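You operate a simulated robot arm through the tools that you are given. There is no shell and no other tool. Be economical: measure what you need, move in short steps, check, and stop when the job is done.

You are at the controls of a simulated robot arm. One attempt, no reset.

JOB
Stand the yellow pointer cap from the side worktop beside the standing card. It goes on the side that lies toward x +0.7, y -0.7 (a direction in the base frame), with about 3 cm between them.
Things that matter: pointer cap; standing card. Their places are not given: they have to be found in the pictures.

The check looks at the end state, three seconds after you hand in, the way a careful person would. Anything else that was tipped, shoved, dropped, spilled or broken makes it a failure. A push-on lid holds only when it is set on centred and level and pressed home; a screw cap is set on level and turned clockwise until tight.

ROBOT AND FRAMES
A 6-joint arm with a two-finger parallel gripper, fixed in place. Base frame: the origin is at the foot of the arm, x ahead of it, y to its left, z up; the work surface is at about z = 820. Units: mm, rad, N and s.
With the tool pointing down near the work surface it reaches from about 240 to 640 mm from the base axis. Its first joint turns from -1.152 to 1.152 rad. Payload 2.7 kg.
The tool frame sits at the grasp point between the pads (the TCP): z along the fingers, y along the line on which they close. The tips reach 23 mm beyond it. Largest opening 94 mm; finger width 38, thickness 10; the body of the gripper, 54 by 96 mm, starts 39 mm behind the TCP.
Orientation is that of the tool frame in the base frame, as [roll, pitch, yaw] about the fixed x, y, z axes, in that order (R = Rz(yaw) Ry(pitch) Rx(roll)). With the fingers straight down and closing along the base's y, the tool's x points along the base's -x, its y along +y and its z along -z.

CONTROLS
- The arm moves only by the tool step_arm. Its argument "moves" is text: rows parted by semicolons, each of 7 numbers parted by spaces: the shift along the base's x, y, z in cm, then the turn, a rotation vector about the base's x, y, z in rad, then the gripper command, from -1 (shut) to 1 (fully open), values between in proportion. In form: x y z rx ry rz gripper; .... A call has 1 to 12 rows; each row shifts and turns the commanded pose from where the row before left it. A row lasts 0.2 s, in which the tool goes at most 50 mm and 0.15 rad; a call with a longer step from one row to the next is refused whole, and so is a gripper value outside its range. Where a pose cannot be reached the arm comes as near as it can. A force on the tool above 40 N (or 10 N above the force at the start of the call, whichever is more), or a blocked arm, ends the call early, and 0.2 s more pass. Each finger travels about 45 mm/s and halts on what it meets, pressing with about 42 N; the grip force reading is that of the motor and also rises with nothing between the fingers. The clock runs only during rows and for 0.2 s after the last one: add rows that do not move to give the fingers time. It gives the time, the measured TCP pose, the force on the tool (base axes), the opening and the grip force at its end, in the units of the frame above (readings bear some noise).
- Cameras (640 x 400 px; columns grow to the right, rows downward): "scene" is fixed at [87.4, -417.6, 1423.8]; the picture's right is [0.75, -0.66, 0.00], its down [-0.28, -0.32, -0.91] and it looks along [0.59, 0.68, -0.43] (base axes); focal length 327 px, centre (320, 200). "wrist" rides on the gripper at [-39, 0, -44] in the tool frame; the picture's right is [0.00, -1.00, 0.00], its down [0.97, 0.00, -0.24] and it looks along [0.24, 0.00, 0.97] (tool axes); focal length 218 px, centre (320, 200).
- capture(camera): a new picture of that camera. No time passes.
- point_at(camera, pixels): for up to 12 pixels [column, row] of the newest picture of that camera ("zoom" is the newest enlarged one), the place [x, y, z] in the base frame of the surface seen there, good to about 3 mm, but the place of the scene camera against the robot may be out by one fixed shift of up to 18 mm in any direction. No time passes.
- inspect(camera, box): a new picture of the part [left, top, right, bottom] of that camera's present view, enlarged. No time passes.
- sign_off(): hands the job in; it is judged then, once.

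Work in short steps. Measure before you move; look again where a grasp or a placing could have gone wrong, and mend it. You have 60 turns and 26 pictures in all, those below and enlarged ones among them. Open the gripper and draw the arm clear of the work before you hand the job in, unless the task says otherwise; then end with one line.

The tools are called after "Emit:" as name(argument=value, ...) on one line, values as JSON. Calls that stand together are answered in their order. step_arm: Moves the arm, as the interface text tells. Its arguments: {"type":"object","properties":{"moves":{"type":"string"}},"required":["moves"]} The other tools are called the same way: capture (camera) takes a picture; point_at (camera, pixels) gives the place of the surface under pixels of a picture; inspect (camera, box) takes an enlarged picture of a part of a camera's view; sign_off () hands the job in.

At the start:

```text
clock: 0.0
tool_pos: [450.5, 171.2, 1062.6]
ee_rot: [-3.142, 0.001, 3.141]
contact_force: [-0.9, 0.1, 0.1]
grip_width: 93.9
grip_force: 0.0
```

scene: 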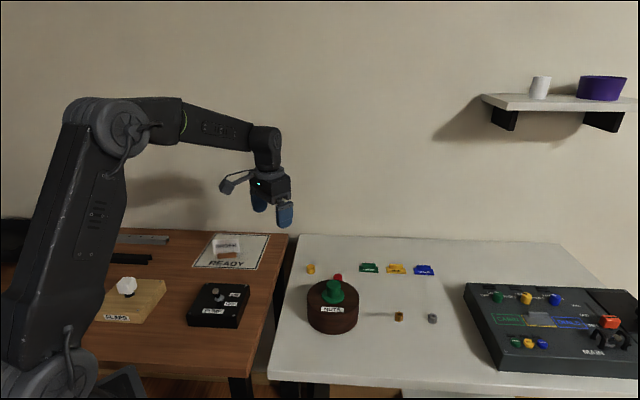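
wrist: 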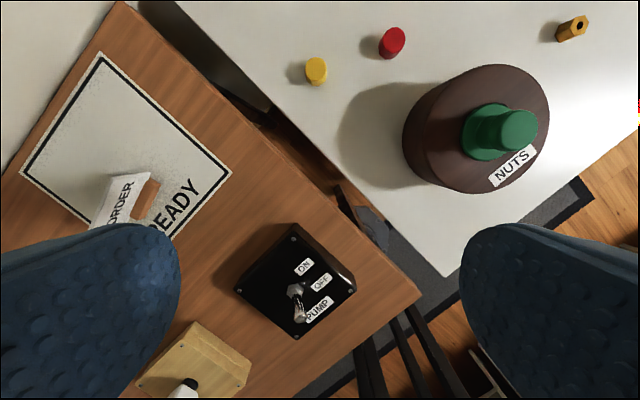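

The yellow cylinder is near scene (311,269) and the standing card near (226,247). I'll enlarge both regions.

Emit:
inspect(camera="scene", box=[180, 220, 340, 320])

Emit:
inspect(camera="scene", box=[300, 240, 640, 390])

Emit:
point_at(camera="wrist", pixels=[[316, 66], [317, 82], [280, 70], [392, 36], [122, 195], [143, 200], [100, 190], [90, 60], [60, 200], [200, 180], [150, 185], [230, 172]])

```text
4.00 times, centred on (260, 270) of scene
```

zoom: 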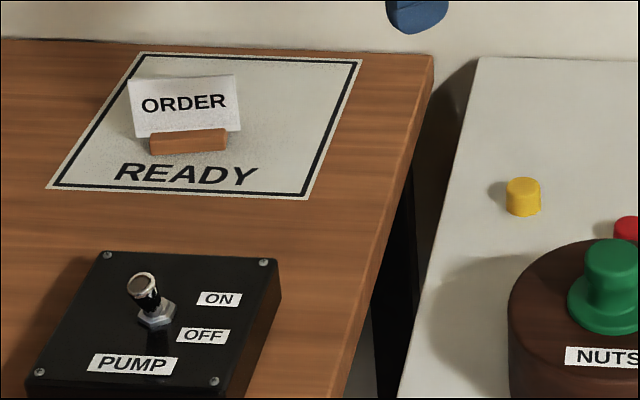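

```text
1.88 times, centred on (470, 315) of scene
```

zoom: 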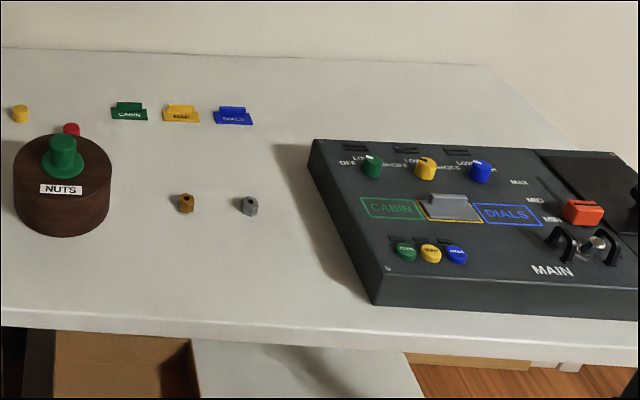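

```text
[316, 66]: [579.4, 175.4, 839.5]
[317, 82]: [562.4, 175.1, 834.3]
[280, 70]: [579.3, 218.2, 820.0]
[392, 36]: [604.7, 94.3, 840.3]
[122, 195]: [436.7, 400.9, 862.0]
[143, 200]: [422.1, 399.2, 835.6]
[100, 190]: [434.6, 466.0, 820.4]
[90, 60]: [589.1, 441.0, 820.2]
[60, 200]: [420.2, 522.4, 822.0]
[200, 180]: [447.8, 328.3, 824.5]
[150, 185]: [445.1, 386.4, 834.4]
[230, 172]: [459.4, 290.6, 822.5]
```

The loose yellow cap stands near (572,175), about 20 mm tall, and the card near (430,400). I'll measure the jar and red cap for clearance, then go above the yellow cap.

Emit:
point_at(camera="wrist", pixels=[[420, 105], [412, 130], [440, 90], [520, 125], [405, 150], [384, 45]])

Emit:
step_arm(moves="3 0 -1 0 0 0 0.2; 3 0.2 -2 0 0 0 0.2; 3 0.1 -3 0 0 0 0.2; 3 0.1 -3 0 0 0 0.2; 0 0 0 0 0 0 0.2; 0 0 0 0 0 0 0.2")

Emit:
capture(camera="wrist")

```text
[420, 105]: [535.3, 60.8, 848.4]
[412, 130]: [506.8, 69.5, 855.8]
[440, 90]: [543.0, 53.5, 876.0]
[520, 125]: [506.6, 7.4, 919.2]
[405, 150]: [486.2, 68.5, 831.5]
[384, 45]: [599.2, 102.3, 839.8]
```

```text
clock: 1.4
tool_pos: [569.5, 175.5, 974.5]
ee_rot: [-3.141, 0.002, -3.141]
contact_force: [0.0, 0.1, -0.1]
grip_width: 56.2
grip_force: 0.0
```

```text
21 pictures are left
```

wrist: 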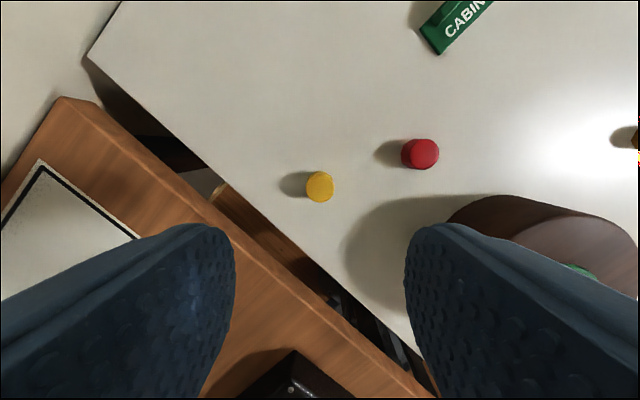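

The cap is at wrist (320,187). I'll measure its edges and take an enlarged view.

Emit:
point_at(camera="wrist", pixels=[[320, 184], [309, 185], [331, 185], [320, 174], [320, 194], [321, 200], [300, 215]])

Emit:
inspect(camera="wrist", box=[280, 160, 360, 210])

```text
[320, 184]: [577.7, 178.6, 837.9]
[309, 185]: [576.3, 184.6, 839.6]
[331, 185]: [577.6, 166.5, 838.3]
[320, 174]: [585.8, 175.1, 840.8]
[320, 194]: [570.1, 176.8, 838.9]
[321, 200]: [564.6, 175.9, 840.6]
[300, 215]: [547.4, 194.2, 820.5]
```

```text
8.00 times, centred on (320, 185) of wrist
```

zoom: 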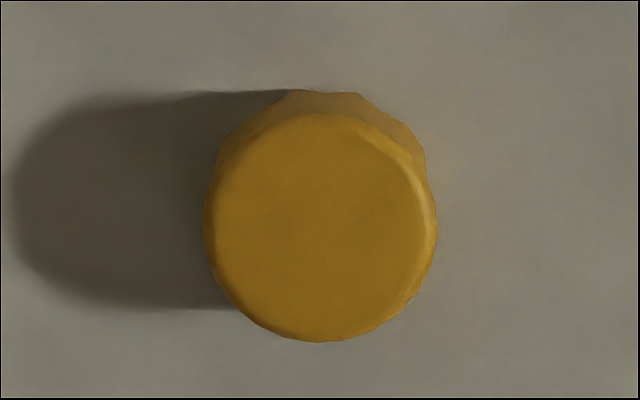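

The cap's top centre computes to (574.2, 175.5) with a diameter of about 24 mm and its top at z=840. I'll descend to TCP z≈846 over it with the 56 mm opening.

Emit:
step_arm(moves="0.5 0 -2.5 0 0 0 0.2; 0 0 -3 0 0 0 0.2; 0 0 -3 0 0 0 0.2; 0 0 -2.4 0 0 0 0.2; 0 0 -1.2 0 0 0 0.2; 0 0 -0.7 0 0 0 0.2; 0 0 0 0 0 0 0.2")

Emit:
capture(camera="wrist")

```text
clock: 3.0
tool_pos: [575.8, 176.6, 847.1]
ee_rot: [3.141, 0.001, 3.141]
contact_force: [-0.1, -0.3, -0.1]
grip_width: 56.2
grip_force: 0.0
```

```text
19 pictures are left
```

wrist: 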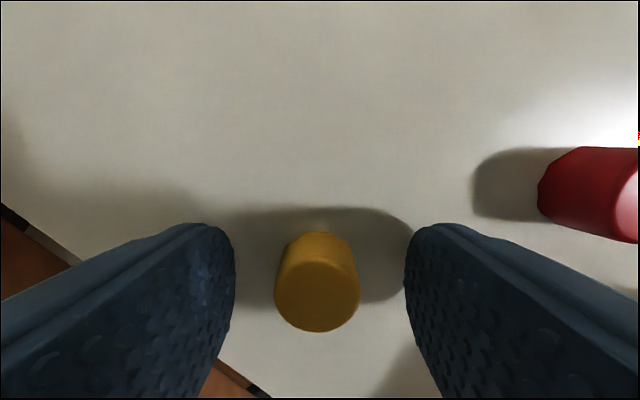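

The cap sits centred between the fingers (317,290). I'll close the grip now.

Emit:
step_arm(moves="0 0 0 0 0 0 -0.2; 0 0 0 0 0 0 -0.6; 0 0 0 0 0 0 -1; 0 0 0 0 0 0 -1; 0 0 0 0 0 0 -1")

Emit:
step_arm(moves="0 0 0.5 0 0 0 -1; 0 0 1.5 0 0 0 -1; 0 0 3 0 0 0 -1; 0 0 4 0 0 0 -1; 0 0 4 0 0 0 -1; 0 0 0 0 0 0 -1")

Emit:
capture(camera="wrist")

```text
clock: 4.2
tool_pos: [575.2, 176.4, 846.3]
ee_rot: [3.141, 0.003, -3.141]
contact_force: [-1.1, 0.5, -0.6]
grip_width: 22.1
grip_force: 42.2
```

```text
clock: 5.6
tool_pos: [573.9, 175.6, 975.4]
ee_rot: [-3.141, 0.002, -3.14]
contact_force: [0.0, -0.4, -0.4]
grip_width: 22.2
grip_force: 41.7
```

```text
18 pictures are left
```

wrist: 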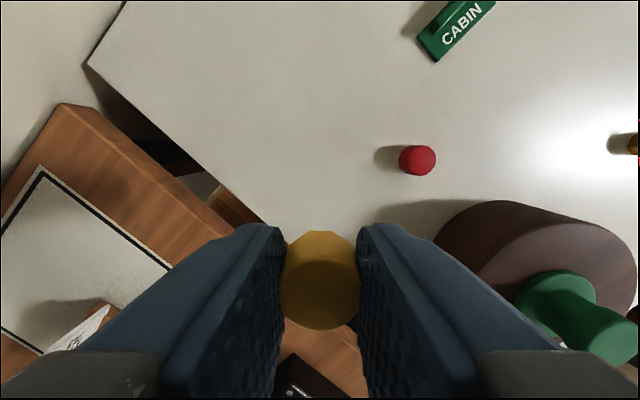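

The cap is held (22 mm grip). Next I move to about (370,330,1020) to look down on the card.

Emit:
step_arm(moves="-3.4 2.57 0.75 0 0 0 -1; -3.4 2.57 0.75 0 0 0 -1; -3.4 2.57 0.75 0 0 0 -1; -3.4 2.57 0.75 0 0 0 -1; -3.4 2.57 0.75 0 0 0 -1; -3.4 2.57 0.75 0 0 0 -1; 0 0 0 0 0 0 -1; 0 0 0 0 0 0 -1")

Emit:
capture(camera="wrist")

```text
clock: 7.4
tool_pos: [370.5, 332.5, 1021.2]
ee_rot: [-3.141, 0.0, -3.142]
contact_force: [-0.4, 0.3, 0.3]
grip_width: 21.7
grip_force: 42.0
```

```text
17 pictures are left
```

wrist: 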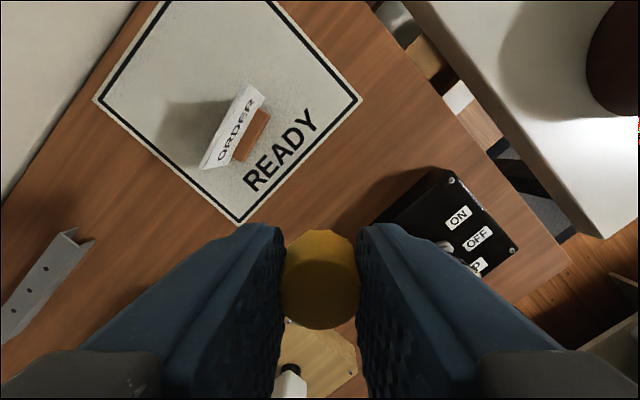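

The card's long axis runs up-right in the picture, from (203,168) to (265,95), so the wanted side is its far end, to the right of the "ORDER" text. I'll zoom and measure.

Emit:
inspect(camera="wrist", box=[160, 50, 320, 200])

Emit:
point_at(camera="wrist", pixels=[[262, 95], [250, 86], [205, 165], [230, 128], [264, 111], [240, 155], [268, 117], [300, 70], [285, 90], [235, 70], [360, 98], [237, 222]])

```text
2.67 times, centred on (240, 125) of wrist
```

zoom: 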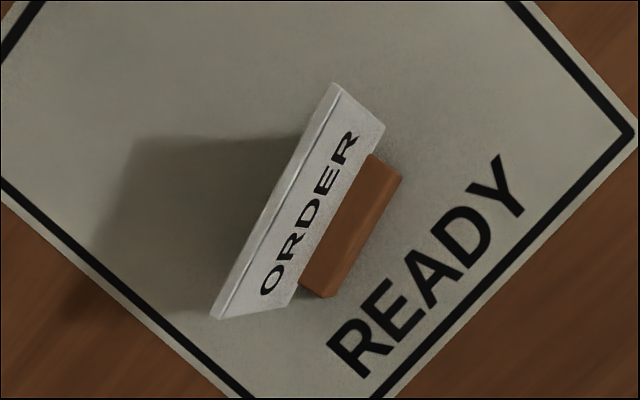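

```text
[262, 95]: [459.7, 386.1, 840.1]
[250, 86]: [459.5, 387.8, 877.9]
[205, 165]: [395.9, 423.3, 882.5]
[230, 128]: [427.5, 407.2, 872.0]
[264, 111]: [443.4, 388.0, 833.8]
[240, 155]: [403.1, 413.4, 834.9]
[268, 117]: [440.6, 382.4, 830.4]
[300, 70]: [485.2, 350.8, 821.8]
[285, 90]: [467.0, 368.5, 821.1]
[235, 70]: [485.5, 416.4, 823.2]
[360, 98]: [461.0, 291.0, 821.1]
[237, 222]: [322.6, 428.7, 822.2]
```

Card top ends are (396,423) and (459.5,388) with top z≈880, and the mat is at z≈821.5. Target cap centre is about (482,347), which leaves a 30 mm gap. I'll go above it while yawing -0.78 so the narrow side of the gripper faces the card.

Emit:
step_arm(moves="1.86 0.24 -0.8 0 0 -0.13 -1; 1.86 0.24 -0.8 0 0 -0.13 -1; 1.86 0.24 -0.8 0 0 -0.13 -1; 1.86 0.24 -0.8 0 0 -0.13 -1; 1.86 0.24 -0.8 0 0 -0.13 -1; 1.86 0.24 -0.8 0 0 -0.13 -1; 0 0 0 0 0 0 -1; 0 0 0 0 0 0 -1")

Emit:
capture(camera="wrist")

```text
clock: 9.2
tool_pos: [481.8, 344.7, 971.2]
ee_rot: [3.141, 0.003, 2.359]
contact_force: [0.4, 0.1, -1.6]
grip_width: 21.5
grip_force: 41.6
```

```text
15 pictures are left
```

wrist: 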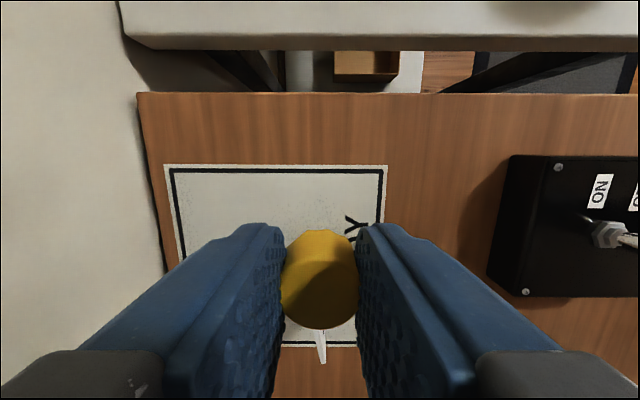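

The orientation is good, and the card is visible behind the cap at (321,345). I'll descend to just above the mat and check.

Emit:
step_arm(moves="0 0.1 -3 0 0 0 -1; 0 0 -3 0 0 0 -1; 0 0 -3 0 0 0 -1; 0 0 -2 0 0 0 -1; 0 0 -0.8 0 0 0 -1; 0 0 0 0 0 0 -1; 0 0 0 0 0 0 -1")

Emit:
inspect(camera="scene", box=[180, 200, 340, 300])

Emit:
capture(camera="wrist")

```text
clock: 10.8
tool_pos: [483.1, 346.4, 853.0]
ee_rot: [-3.141, 0.001, 2.361]
contact_force: [-0.2, 0.2, -0.7]
grip_width: 22.9
grip_force: 42.1
```

```text
4.00 times, centred on (260, 250) of scene
```

zoom: 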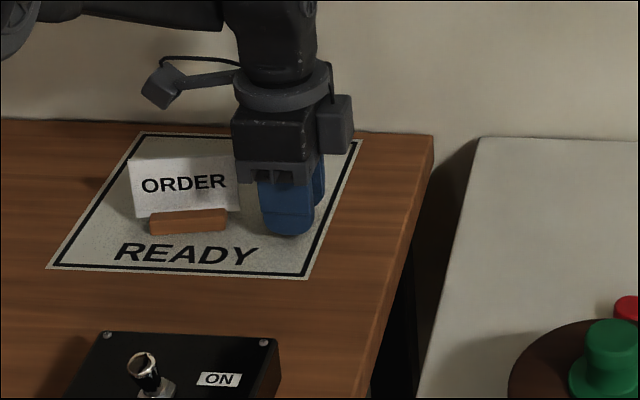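

```text
13 pictures are left
```

wrist: 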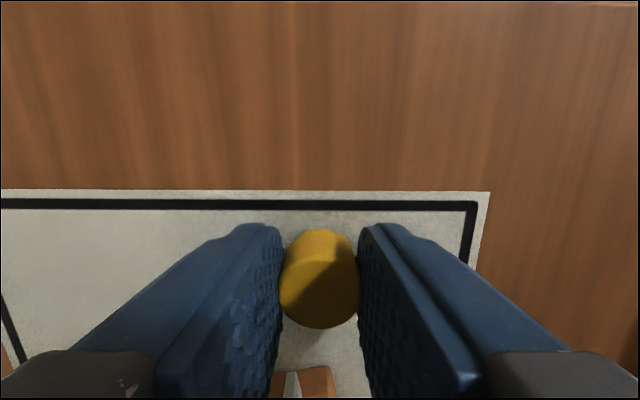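

The card is undisturbed, and the cap's bottom is about 5 mm above the mat. I'll lower gently in small steps, watching the force.

Emit:
step_arm(moves="0 0 -0.2 0 0 0 -1; 0 0 -0.15 0 0 0 -1; 0 0 -0.1 0 0 0 -1; 0 0 0 0 0 0 -1")

```text
clock: 11.8
tool_pos: [483.4, 345.2, 849.1]
ee_rot: [-3.14, 0.003, 2.361]
contact_force: [0.3, -0.4, 0.2]
grip_width: 23.3
grip_force: 41.8
```

No contact force yet; I'll lower a bit more.

Emit:
step_arm(moves="0 0 -0.08 0 0 0 -1; 0 0 0 0 0 0 -1")

Emit:
step_arm(moves="0 0 -0.06 0 0 0 -1; 0 0 0 0 0 0 -1")

```text
clock: 12.4
tool_pos: [483.6, 346.9, 849.4]
ee_rot: [-3.141, 0.002, 2.36]
contact_force: [0.2, -0.3, 0.1]
grip_width: 23.1
grip_force: 41.7
```

```text
clock: 13.0
tool_pos: [482.5, 346.3, 849.1]
ee_rot: [-3.141, 0.001, 2.36]
contact_force: [0.3, 0.3, -0.7]
grip_width: 23.0
grip_force: 41.8
```

Emit:
step_arm(moves="0 0 -0.08 0 0 0 -1; 0 0 0 0 0 0 -1")

Emit:
inspect(camera="wrist", box=[260, 210, 380, 350])

```text
clock: 13.6
tool_pos: [482.9, 345.4, 846.8]
ee_rot: [-3.141, 0.002, 2.363]
contact_force: [-0.3, -0.1, 0.5]
grip_width: 23.2
grip_force: 42.4
```

```text
2.86 times, centred on (320, 280) of wrist
```

zoom: 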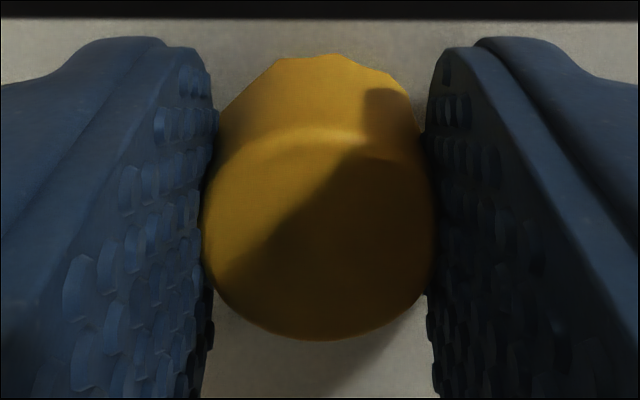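

No contact is reported yet, and the reading (z≈847) should be near touch. I'll take two more sub-millimetre steps.

Emit:
step_arm(moves="0 0 -0.06 0 0 0 -1; 0 0 0 0 0 0 -1")

Emit:
step_arm(moves="0 0 0 0 0 0 -1; 0 0 0 0 0 0 -1")

```text
clock: 14.2
tool_pos: [481.7, 345.4, 847.3]
ee_rot: [-3.141, 0.002, 2.36]
contact_force: [0.2, 0.4, 0.8]
grip_width: 23.1
grip_force: 42.4
```

```text
clock: 14.8
tool_pos: [483.0, 345.5, 848.2]
ee_rot: [-3.142, 0.001, 2.363]
contact_force: [-0.2, -0.3, 1.5]
grip_width: 23.1
grip_force: 42.0
```

The vertical force is just starting to rise (1.5 N). One more 0.5 mm step to confirm.

Emit:
step_arm(moves="0 0 -0.05 0 0 0 -1; 0 0 0 0 0 0 -1")

```text
clock: 15.4
tool_pos: [483.5, 345.3, 846.2]
ee_rot: [3.14, 0.001, 2.362]
contact_force: [-1.8, -0.7, 5.2]
grip_width: 23.0
grip_force: 41.9
```

Contact is confirmed (5 N upward). I'll open part-way gradually, then rise straight up.

Emit:
step_arm(moves="0 0 0 0 0 0 -0.45; 0 0 0 0 0 0 -0.35; 0 0 0 0 0 0 -0.2; 0 0 0 0 0 0 0; 0 0 0 0 0 0 0.1; 0 0 0 0 0 0 0.1")

Emit:
capture(camera="wrist")

```text
clock: 16.8
tool_pos: [483.5, 344.9, 846.3]
ee_rot: [-3.142, 0.0, 2.362]
contact_force: [-0.4, -0.8, -0.1]
grip_width: 52.1
grip_force: 0.0
```

```text
11 pictures are left
```

wrist: 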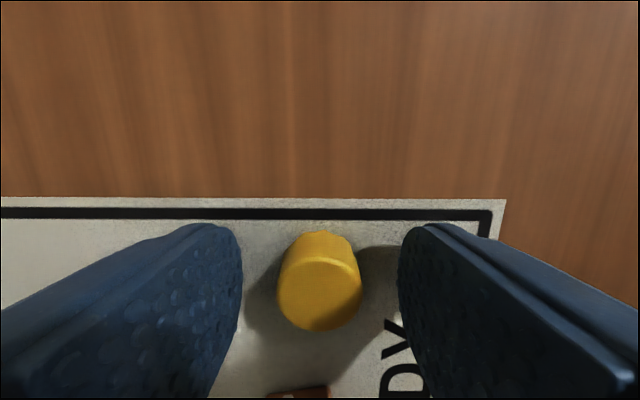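

The cap is standing free at (320,280). I'll rise straight up, then back off with the camera looking down on both items.

Emit:
step_arm(moves="0 0 1 0 0 0 0.1; 0 0 2 0 0 0 0.1; 0 0 4 0 0 0 0.1; 0 0 4 0 0 0 0.1; 0 0 4 0 0 0 0.1; -2.5 0 1 0 0 0.13 0.1; -2.5 0 0.5 0 0 0.13 0.1; -2.5 0 0.5 0 0 0.13 0.1; -2.5 -0.5 0 0 0 0.13 0.1; -2.5 -0.5 0 0 0 0.13 0.1; 0 0 0 0 0 0.13 0.1; 0 0 0 0 0 0 0.1")

Emit:
capture(camera="wrist")

Emit:
inspect(camera="scene", box=[180, 220, 340, 320])

```text
clock: 19.4
tool_pos: [356.4, 335.4, 1017.5]
ee_rot: [-3.141, 0.001, -3.141]
contact_force: [0.4, -0.6, -0.5]
grip_width: 51.6
grip_force: 0.1
```

```text
10 pictures are left
```

wrist: 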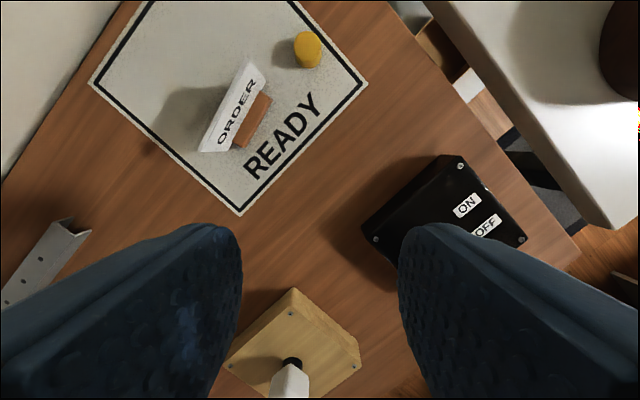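

```text
4.00 times, centred on (260, 270) of scene
```

zoom: 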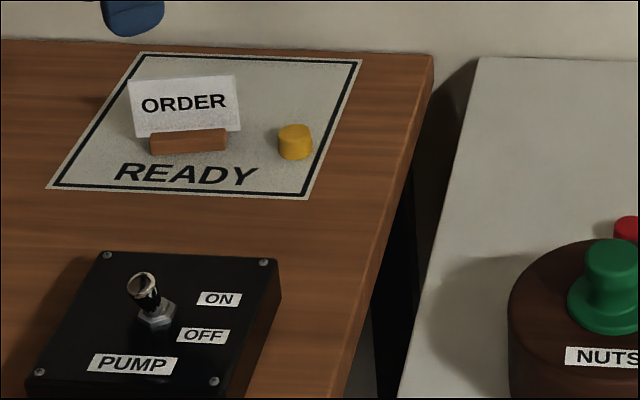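

The cap stands upright at wrist (308,50), and the card is unmoved. A quick check of the gap.

Emit:
point_at(camera="wrist", pixels=[[309, 42], [300, 62], [297, 45], [321, 48], [264, 84], [267, 98], [250, 65], [202, 150]])

```text
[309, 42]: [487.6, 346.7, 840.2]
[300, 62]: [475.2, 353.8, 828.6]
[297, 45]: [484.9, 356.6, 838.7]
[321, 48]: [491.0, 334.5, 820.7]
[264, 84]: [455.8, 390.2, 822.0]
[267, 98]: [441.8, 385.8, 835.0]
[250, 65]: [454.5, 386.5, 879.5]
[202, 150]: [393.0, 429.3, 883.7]
```

The gap along the requested direction is about 30–35 mm by both cameras, the cap is upright, and nothing else was disturbed. The gripper is open and clear, so I'm handing in.

Emit:
sign_off()

```text
The job is handed in.
```

The yellow pointer cap stands upright beside the card on its x +0.7, y −0.7 side, with a measured gap of about 30–35 mm (3 cm asked), and the job is handed in.
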